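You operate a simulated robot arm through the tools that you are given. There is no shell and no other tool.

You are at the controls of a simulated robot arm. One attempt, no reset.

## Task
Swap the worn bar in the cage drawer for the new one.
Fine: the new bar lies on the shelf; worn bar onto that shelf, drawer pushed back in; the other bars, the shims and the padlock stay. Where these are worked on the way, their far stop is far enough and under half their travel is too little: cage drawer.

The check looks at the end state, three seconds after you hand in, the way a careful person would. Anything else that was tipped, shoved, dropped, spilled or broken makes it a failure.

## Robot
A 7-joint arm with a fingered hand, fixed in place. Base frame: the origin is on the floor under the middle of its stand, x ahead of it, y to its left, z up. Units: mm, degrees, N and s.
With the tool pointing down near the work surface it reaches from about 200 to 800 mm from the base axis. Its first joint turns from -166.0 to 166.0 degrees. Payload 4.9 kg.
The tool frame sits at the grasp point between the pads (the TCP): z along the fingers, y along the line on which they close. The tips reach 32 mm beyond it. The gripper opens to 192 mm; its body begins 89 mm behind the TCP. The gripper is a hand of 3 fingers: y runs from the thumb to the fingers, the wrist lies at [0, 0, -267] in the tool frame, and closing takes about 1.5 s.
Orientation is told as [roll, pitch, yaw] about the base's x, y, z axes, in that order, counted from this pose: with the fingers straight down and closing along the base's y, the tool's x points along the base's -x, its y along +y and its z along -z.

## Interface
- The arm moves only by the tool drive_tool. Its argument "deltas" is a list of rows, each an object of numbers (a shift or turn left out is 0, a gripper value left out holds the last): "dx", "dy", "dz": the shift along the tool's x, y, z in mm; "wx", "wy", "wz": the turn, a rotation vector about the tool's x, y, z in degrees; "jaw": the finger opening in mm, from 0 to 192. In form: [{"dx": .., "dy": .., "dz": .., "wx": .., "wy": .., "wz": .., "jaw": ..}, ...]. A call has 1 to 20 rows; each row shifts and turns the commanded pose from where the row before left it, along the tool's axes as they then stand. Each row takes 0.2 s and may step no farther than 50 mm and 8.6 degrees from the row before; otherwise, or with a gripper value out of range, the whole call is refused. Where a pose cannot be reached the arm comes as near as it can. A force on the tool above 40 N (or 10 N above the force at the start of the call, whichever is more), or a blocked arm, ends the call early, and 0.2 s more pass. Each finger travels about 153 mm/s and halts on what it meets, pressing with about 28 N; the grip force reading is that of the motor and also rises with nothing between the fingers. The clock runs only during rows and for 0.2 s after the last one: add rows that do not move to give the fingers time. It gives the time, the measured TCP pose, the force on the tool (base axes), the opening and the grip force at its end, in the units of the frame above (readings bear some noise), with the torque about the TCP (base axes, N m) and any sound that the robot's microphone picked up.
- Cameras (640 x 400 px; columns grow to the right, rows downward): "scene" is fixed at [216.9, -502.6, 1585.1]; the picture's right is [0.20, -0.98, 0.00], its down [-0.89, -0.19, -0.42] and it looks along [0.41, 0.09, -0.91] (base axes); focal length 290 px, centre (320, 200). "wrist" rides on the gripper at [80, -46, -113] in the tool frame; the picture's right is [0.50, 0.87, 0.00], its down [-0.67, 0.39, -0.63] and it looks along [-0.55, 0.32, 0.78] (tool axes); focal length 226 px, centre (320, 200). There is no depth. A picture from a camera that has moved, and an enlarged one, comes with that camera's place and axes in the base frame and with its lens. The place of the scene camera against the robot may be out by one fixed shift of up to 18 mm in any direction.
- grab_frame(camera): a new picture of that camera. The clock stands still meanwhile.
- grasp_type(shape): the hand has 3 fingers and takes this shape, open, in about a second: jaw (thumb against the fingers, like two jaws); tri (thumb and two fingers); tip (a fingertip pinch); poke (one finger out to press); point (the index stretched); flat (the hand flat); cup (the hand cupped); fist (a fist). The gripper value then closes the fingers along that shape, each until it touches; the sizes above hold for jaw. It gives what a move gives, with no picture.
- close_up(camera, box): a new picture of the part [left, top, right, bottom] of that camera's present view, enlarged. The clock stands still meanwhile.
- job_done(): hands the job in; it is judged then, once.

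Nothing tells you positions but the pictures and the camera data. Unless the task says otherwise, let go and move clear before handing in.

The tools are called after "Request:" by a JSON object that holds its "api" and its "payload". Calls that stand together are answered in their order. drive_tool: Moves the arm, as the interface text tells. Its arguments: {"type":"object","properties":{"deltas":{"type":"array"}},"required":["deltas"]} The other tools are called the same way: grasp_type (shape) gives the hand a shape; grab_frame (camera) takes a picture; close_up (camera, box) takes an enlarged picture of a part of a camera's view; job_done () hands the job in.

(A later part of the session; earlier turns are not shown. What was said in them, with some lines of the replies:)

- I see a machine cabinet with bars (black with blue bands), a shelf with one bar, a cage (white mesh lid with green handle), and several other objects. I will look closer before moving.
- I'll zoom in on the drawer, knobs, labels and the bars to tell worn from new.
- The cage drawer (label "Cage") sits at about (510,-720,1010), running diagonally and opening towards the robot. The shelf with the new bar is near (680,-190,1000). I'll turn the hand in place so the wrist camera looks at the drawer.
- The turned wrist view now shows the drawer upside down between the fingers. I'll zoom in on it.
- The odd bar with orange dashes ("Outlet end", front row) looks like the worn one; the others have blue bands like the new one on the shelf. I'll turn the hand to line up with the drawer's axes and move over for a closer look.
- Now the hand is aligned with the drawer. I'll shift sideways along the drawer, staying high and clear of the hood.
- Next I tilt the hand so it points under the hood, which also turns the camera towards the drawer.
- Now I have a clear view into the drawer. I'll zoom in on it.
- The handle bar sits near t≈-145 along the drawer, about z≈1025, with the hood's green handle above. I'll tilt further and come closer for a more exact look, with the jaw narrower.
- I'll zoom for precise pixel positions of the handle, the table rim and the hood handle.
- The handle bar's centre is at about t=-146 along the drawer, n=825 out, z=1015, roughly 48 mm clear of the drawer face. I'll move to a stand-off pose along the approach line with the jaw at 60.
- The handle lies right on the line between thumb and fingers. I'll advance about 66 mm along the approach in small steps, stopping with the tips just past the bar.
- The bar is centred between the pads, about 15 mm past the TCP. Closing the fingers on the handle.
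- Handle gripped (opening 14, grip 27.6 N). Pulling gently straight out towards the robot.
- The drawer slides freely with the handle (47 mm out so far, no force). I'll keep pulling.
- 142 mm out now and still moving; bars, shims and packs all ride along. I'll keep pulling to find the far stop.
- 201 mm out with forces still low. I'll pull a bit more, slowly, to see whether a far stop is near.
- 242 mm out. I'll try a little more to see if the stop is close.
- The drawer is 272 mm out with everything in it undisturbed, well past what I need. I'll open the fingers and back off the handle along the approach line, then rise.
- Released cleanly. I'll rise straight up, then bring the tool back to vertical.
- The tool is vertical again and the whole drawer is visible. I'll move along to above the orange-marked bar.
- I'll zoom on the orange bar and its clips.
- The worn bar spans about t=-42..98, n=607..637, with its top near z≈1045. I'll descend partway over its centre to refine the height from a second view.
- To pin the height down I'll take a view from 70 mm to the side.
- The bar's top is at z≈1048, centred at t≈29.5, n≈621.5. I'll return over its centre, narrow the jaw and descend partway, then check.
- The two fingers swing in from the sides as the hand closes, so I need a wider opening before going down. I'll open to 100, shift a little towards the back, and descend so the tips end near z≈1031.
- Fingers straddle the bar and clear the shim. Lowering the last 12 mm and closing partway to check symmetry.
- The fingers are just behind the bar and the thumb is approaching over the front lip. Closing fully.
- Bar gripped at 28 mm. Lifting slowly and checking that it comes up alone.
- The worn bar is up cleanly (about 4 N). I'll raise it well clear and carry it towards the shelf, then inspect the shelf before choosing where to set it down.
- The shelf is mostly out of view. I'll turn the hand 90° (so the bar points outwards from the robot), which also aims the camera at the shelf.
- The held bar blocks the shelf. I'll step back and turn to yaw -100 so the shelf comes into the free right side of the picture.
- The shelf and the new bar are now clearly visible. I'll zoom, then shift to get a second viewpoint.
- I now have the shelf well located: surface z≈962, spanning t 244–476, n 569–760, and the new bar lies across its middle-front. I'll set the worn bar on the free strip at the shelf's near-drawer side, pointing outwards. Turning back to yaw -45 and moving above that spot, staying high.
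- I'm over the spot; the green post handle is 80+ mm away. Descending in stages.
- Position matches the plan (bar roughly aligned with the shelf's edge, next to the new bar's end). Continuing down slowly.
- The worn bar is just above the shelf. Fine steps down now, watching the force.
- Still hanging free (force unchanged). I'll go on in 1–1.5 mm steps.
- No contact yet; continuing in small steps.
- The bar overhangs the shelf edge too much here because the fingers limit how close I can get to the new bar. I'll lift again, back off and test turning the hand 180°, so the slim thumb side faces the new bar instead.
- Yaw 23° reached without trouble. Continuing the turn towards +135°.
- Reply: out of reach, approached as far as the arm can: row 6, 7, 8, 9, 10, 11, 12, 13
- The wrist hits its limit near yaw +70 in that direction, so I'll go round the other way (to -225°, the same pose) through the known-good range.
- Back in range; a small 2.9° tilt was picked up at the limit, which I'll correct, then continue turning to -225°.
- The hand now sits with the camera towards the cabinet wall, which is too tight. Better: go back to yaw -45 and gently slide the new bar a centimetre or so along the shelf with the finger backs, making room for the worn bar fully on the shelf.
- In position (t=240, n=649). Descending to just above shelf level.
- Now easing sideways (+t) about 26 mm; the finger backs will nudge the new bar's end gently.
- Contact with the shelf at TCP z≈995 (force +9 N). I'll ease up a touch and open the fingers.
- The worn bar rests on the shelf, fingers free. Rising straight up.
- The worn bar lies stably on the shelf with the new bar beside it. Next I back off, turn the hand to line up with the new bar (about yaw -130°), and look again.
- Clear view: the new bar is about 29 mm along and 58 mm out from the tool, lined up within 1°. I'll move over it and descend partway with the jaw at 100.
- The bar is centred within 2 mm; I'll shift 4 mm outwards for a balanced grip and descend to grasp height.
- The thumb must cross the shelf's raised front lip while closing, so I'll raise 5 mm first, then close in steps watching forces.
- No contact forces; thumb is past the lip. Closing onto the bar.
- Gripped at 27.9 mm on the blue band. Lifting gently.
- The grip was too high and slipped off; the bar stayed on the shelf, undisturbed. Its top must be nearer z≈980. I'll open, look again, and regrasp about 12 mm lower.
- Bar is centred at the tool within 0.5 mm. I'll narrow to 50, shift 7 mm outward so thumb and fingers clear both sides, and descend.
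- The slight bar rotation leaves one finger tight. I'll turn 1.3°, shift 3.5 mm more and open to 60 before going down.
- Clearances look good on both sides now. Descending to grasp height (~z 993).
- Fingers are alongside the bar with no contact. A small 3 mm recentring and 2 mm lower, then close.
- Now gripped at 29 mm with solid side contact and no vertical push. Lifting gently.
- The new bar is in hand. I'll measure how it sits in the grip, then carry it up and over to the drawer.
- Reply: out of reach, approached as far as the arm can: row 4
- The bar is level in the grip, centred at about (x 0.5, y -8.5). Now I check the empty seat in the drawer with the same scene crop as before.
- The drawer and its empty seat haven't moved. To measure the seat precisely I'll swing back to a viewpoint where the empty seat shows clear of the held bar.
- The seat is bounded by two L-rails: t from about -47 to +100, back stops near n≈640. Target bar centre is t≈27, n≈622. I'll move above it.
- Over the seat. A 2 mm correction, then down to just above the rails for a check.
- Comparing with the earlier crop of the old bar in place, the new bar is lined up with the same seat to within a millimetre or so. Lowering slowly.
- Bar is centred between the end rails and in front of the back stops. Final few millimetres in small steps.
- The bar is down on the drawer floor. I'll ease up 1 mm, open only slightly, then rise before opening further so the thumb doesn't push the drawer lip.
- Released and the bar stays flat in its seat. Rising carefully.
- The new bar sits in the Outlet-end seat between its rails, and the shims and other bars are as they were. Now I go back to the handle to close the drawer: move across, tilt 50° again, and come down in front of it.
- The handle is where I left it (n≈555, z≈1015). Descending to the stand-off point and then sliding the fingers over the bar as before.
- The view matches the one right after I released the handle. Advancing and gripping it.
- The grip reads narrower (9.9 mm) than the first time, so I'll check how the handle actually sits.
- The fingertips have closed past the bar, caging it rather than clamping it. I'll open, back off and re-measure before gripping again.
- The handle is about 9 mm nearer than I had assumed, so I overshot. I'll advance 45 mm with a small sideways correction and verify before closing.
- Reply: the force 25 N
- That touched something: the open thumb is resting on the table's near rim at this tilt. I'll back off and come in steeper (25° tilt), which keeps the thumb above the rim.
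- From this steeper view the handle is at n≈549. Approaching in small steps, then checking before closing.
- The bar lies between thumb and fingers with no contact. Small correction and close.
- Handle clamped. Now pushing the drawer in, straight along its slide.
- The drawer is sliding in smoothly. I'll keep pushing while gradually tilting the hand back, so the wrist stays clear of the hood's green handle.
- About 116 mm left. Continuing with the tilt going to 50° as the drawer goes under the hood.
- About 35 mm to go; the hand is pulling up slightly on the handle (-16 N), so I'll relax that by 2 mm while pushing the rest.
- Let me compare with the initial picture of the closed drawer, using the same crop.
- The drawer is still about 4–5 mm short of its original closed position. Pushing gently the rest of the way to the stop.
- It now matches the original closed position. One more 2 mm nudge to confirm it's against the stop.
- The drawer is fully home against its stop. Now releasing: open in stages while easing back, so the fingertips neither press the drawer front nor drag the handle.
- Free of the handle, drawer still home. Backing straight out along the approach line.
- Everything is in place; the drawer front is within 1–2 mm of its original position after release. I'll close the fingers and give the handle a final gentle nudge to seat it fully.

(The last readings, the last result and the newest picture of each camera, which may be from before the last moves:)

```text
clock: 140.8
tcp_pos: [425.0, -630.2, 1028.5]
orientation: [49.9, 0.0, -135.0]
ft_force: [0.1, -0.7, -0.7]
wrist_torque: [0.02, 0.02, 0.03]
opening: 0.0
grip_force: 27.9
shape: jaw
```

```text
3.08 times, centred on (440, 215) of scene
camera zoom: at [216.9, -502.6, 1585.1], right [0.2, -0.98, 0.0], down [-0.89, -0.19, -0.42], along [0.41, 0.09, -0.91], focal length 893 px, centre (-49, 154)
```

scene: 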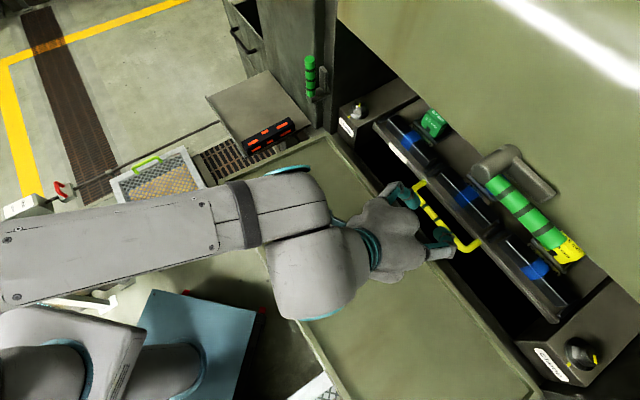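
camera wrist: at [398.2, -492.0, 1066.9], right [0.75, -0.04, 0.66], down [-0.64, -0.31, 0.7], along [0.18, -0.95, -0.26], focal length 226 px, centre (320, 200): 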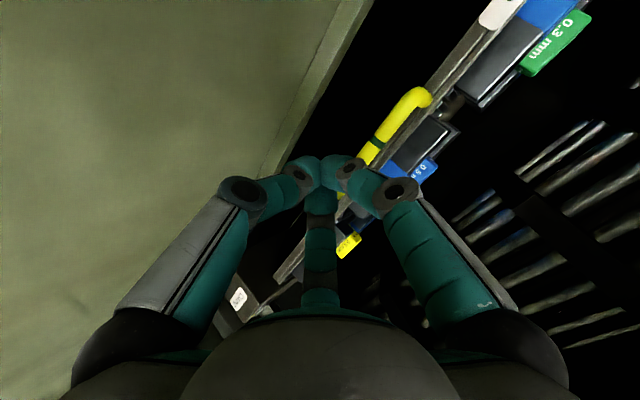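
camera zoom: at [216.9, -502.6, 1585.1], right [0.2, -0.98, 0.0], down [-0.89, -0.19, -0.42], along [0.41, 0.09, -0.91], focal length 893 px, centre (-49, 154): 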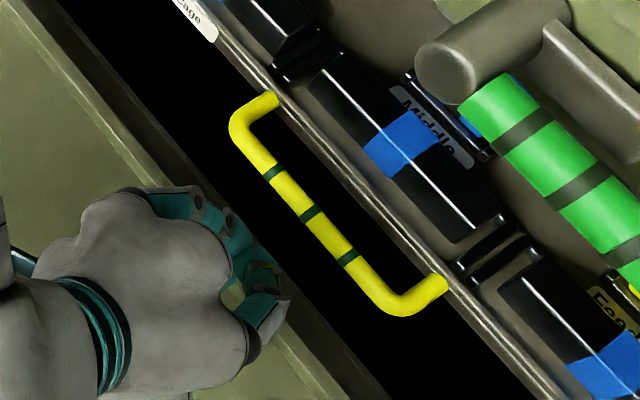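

Request:
{"api": "drive_tool", "payload": {"deltas": [{"dy": 6.43, "dz": 7.66}, {"dy": 6.43, "dz": 7.66}, {"dy": 5.14, "dz": 6.13}, {}]}}

Request:
{"api": "close_up", "payload": {"camera": "scene", "box": [370, 150, 510, 280]}}

Request:
{"api": "close_up", "payload": {"camera": "wrist", "box": [260, 60, 460, 260]}}

```text
clock: 141.8
tcp_pos: [442.0, -650.7, 1028.6]
orientation: [49.8, -0.1, -135.1]
ft_force: [-0.8, -0.7, -0.5]
wrist_torque: [-0.02, 0.05, 0.0]
opening: 0.0
grip_force: 28.0
shape: jaw
```

```text
3.08 times, centred on (440, 215) of scene
camera zoom: at [216.9, -502.6, 1585.1], right [0.2, -0.98, 0.0], down [-0.89, -0.19, -0.42], along [0.41, 0.09, -0.91], focal length 893 px, centre (-49, 154)
```

zoom: 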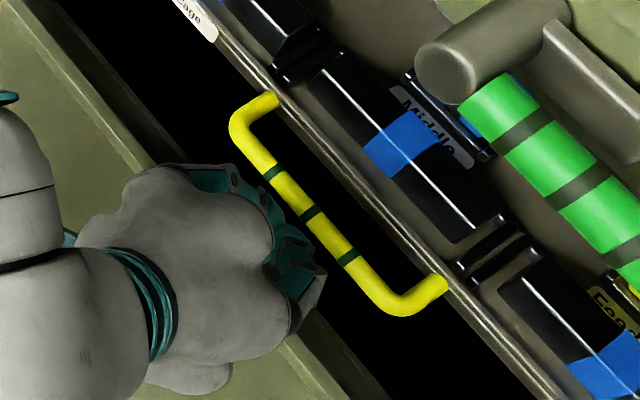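

```text
2.00 times, centred on (360, 160) of wrist
camera zoom: at [417.5, -512.0, 1066.6], right [0.75, -0.04, 0.66], down [-0.64, -0.31, 0.7], along [0.18, -0.95, -0.26], focal length 452 px, centre (240, 280)
```

zoom: 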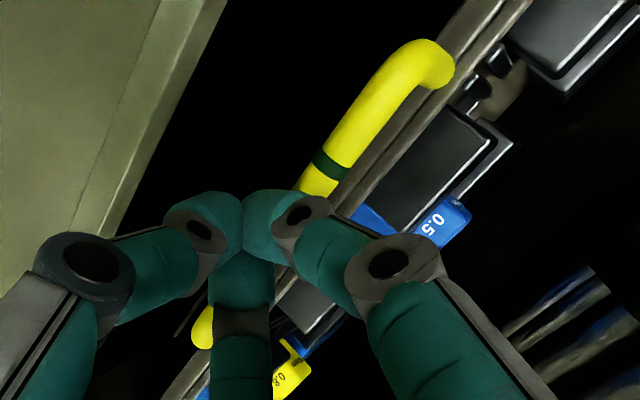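

Request:
{"api": "drive_tool", "payload": {"deltas": [{"dy": 2.57, "dz": 3.06}, {"dy": 2.57, "dz": 3.06}, {"dy": 1.93, "dz": 2.3}, {}]}}

Request:
{"api": "drive_tool", "payload": {"deltas": [{"dy": 1.93, "dz": 2.3}, {}]}}

Request:
{"api": "close_up", "payload": {"camera": "scene", "box": [370, 150, 510, 280]}}

```text
clock: 142.8
tcp_pos: [453.6, -657.1, 1027.3]
orientation: [49.9, -0.1, -135.0]
ft_force: [0.1, 0.3, 0.5]
wrist_torque: [0.04, -0.01, 0.05]
opening: 0.0
grip_force: 28.4
shape: jaw
```

```text
clock: 143.4
tcp_pos: [454.7, -659.8, 1028.0]
orientation: [49.9, -0.1, -135.1]
ft_force: [-1.7, 2.0, 0.6]
wrist_torque: [-0.02, 0.06, -0.03]
opening: 0.0
grip_force: 27.9
shape: jaw
```

```text
3.08 times, centred on (440, 215) of scene
camera zoom: at [216.9, -502.6, 1585.1], right [0.2, -0.98, 0.0], down [-0.89, -0.19, -0.42], along [0.41, 0.09, -0.91], focal length 893 px, centre (-49, 154)
```

zoom: 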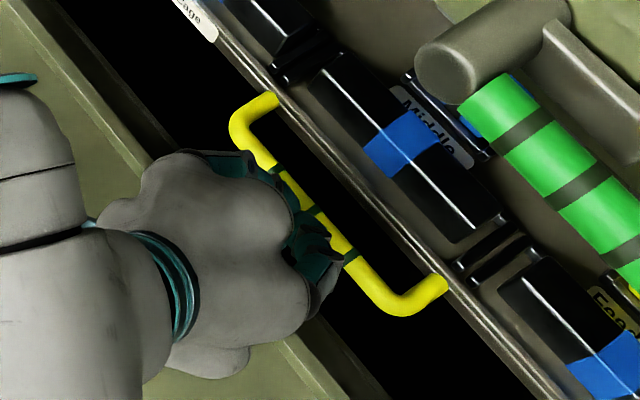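

Contact with the handle (about 2.6 N). Two or three more gentle millimetres.

Request:
{"api": "drive_tool", "payload": {"deltas": [{"dy": 1.0, "dz": 1.15}, {"dy": 1.0, "dz": 1.15}, {}]}}

Request:
{"api": "drive_tool", "payload": {"deltas": [{"dy": 0.8, "dz": 0.95}, {}]}}

Request:
{"api": "close_up", "payload": {"camera": "scene", "box": [330, 80, 450, 180]}}

```text
clock: 144.2
tcp_pos: [456.0, -661.4, 1026.9]
orientation: [49.6, 0.0, -135.0]
ft_force: [-7.4, 7.0, -1.1]
wrist_torque: [0.13, 0.13, -0.04]
opening: 0.0
grip_force: 28.2
shape: jaw
```

```text
clock: 144.8
tcp_pos: [455.9, -662.5, 1026.1]
orientation: [49.8, 0.0, -135.0]
ft_force: [-13.9, 14.1, 0.4]
wrist_torque: [0.19, 0.23, -0.04]
opening: 0.0
grip_force: 27.2
shape: jaw
```

```text
4.00 times, centred on (390, 130) of scene
camera zoom: at [216.9, -502.6, 1585.1], right [0.2, -0.98, 0.0], down [-0.89, -0.19, -0.42], along [0.41, 0.09, -0.91], focal length 1161 px, centre (40, 480)
```

zoom: 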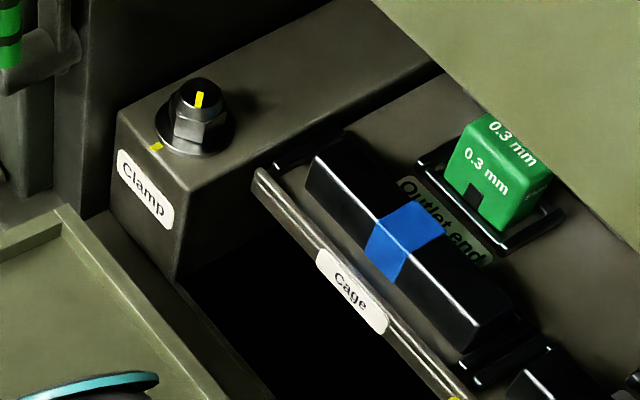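

Force rises sharply to 20 N: the drawer is hard against its closed stop. Retreating straight back and then up, clear of everything.

Request:
{"api": "drive_tool", "payload": {"deltas": [{"dy": -3.2, "dz": -3.8}, {"dy": -6.43, "dz": -7.66}, {"dy": -12.9, "dz": -15.3}, {"dy": -19.3, "dz": -23}, {"dy": -19.3, "dz": -23}, {"dy": -19.3, "dz": -23}, {"dy": 15.3, "dz": -32}, {"dy": 23, "dz": -35}, {"dy": 23, "dz": -35}]}}

Request:
{"api": "grab_frame", "payload": {"camera": "scene"}}

Request:
{"api": "grab_frame", "payload": {"camera": "wrist"}}

```text
clock: 146.8
tcp_pos: [338.5, -541.8, 1139.1]
orientation: [49.7, 0.0, -135.0]
ft_force: [-1.2, 0.4, -1.0]
wrist_torque: [-0.05, -0.02, -0.02]
opening: 0.0
grip_force: 28.0
shape: jaw
```

```text
taken
```

scene: 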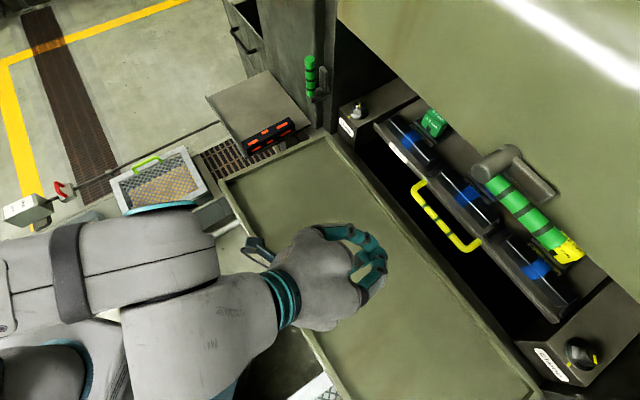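

```text
taken
camera wrist: at [312.5, -403.6, 1178.5], right [0.75, -0.04, 0.66], down [-0.64, -0.31, 0.7], along [0.18, -0.95, -0.26], focal length 226 px, centre (320, 200)
```

wrist: 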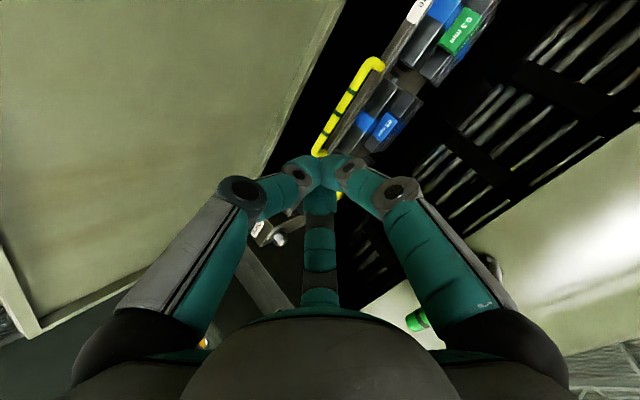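

The drawer looks as it did at the start, now with the blue-banded bar in the Outlet seat. I'll inspect the shelf and the drawer closely once more.

Request:
{"api": "close_up", "payload": {"camera": "scene", "box": [195, 60, 325, 160]}}

Request:
{"api": "close_up", "payload": {"camera": "scene", "box": [360, 90, 620, 330]}}

Request:
{"api": "close_up", "payload": {"camera": "wrist", "box": [310, 0, 510, 170]}}

```text
4.00 times, centred on (260, 110) of scene
camera zoom: at [216.9, -502.6, 1585.1], right [0.2, -0.98, 0.0], down [-0.89, -0.19, -0.42], along [0.41, 0.09, -0.91], focal length 1161 px, centre (560, 560)
```

zoom: 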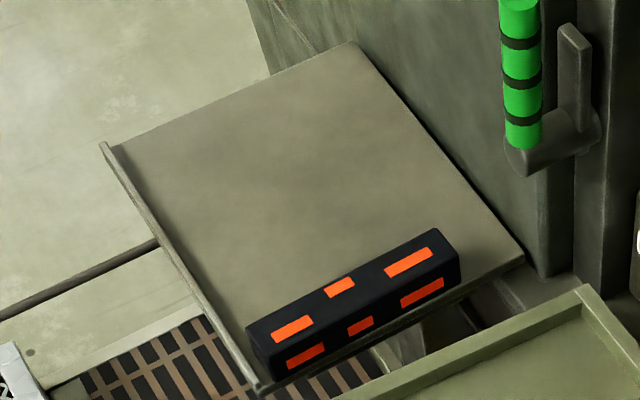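

```text
1.67 times, centred on (490, 210) of scene
camera zoom: at [216.9, -502.6, 1585.1], right [0.2, -0.98, 0.0], down [-0.89, -0.19, -0.42], along [0.41, 0.09, -0.91], focal length 484 px, centre (37, 183)
```

zoom: 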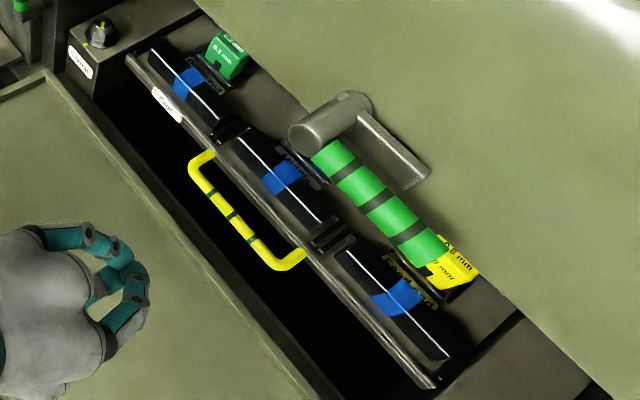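

```text
2.35 times, centred on (410, 85) of wrist
camera zoom: at [312.5, -403.6, 1178.5], right [0.75, -0.04, 0.66], down [-0.64, -0.31, 0.7], along [0.18, -0.95, -0.26], focal length 532 px, centre (108, 471)
```

zoom: 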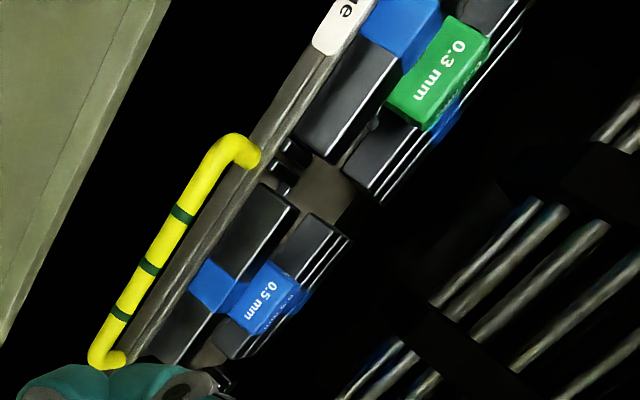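

All is in order: worn bar flat on the shelf, new bar seated, shims and other bars in place, drawer home. I'll move the arm a little further clear and then hand in.

Request:
{"api": "drive_tool", "payload": {"deltas": [{"dz": -30}, {"dz": -30}, {"dz": -30}, {"jaw": 60}, {}]}}

Request:
{"api": "grab_frame", "payload": {"camera": "scene"}}

```text
clock: 148.0
tcp_pos: [291.0, -495.3, 1200.5]
orientation: [49.9, -0.1, -134.9]
ft_force: [0.5, 0.3, 0.0]
wrist_torque: [-0.02, 0.01, -0.01]
opening: 59.3
grip_force: 0.0
shape: jaw
```

```text
taken
```

scene: 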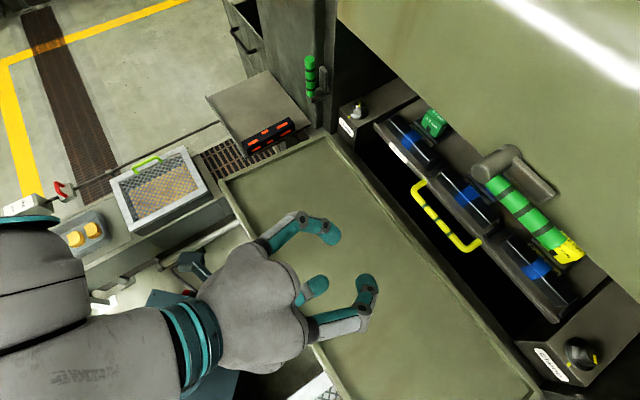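

The worn bar is on the shelf, the new bar is in the drawer's "Outlet end" seat, and the drawer is back in. The arm is clear of everything, so I'm handing the job in.

Request:
{"api": "job_done", "payload": {}}

```text
The job is handed in.
```

The worn bar is swapped and the job is handed in; I don't have the result of the check.

- **Which bar was worn:** I took it to be the orange-marked bar in the "Outlet end" seat. It was the odd one out: the other bars in the drawer carry the same blue band as the new one.
- **Worn bar:** it lies flat on the shelf, close to the edge nearest the drawer but fully on it.
- **New bar:** it sits in the "Outlet end" seat, between the rails at both ends.
- **Drawer:** I pulled it out about 270 mm without reaching its far stop. It is now pushed back until it was hard against its closed stop.
- **Other items:** the other bars and the shims look as they did at the start. I never clearly identified the padlock; nothing I handled looked like one.

On the way, the first grip on the new bar slipped off, leaving it on the shelf. The open thumb also pressed briefly on the table's near rim, at about 23 N, while I was reaching for the drawer handle. Neither appeared to move or damage anything.
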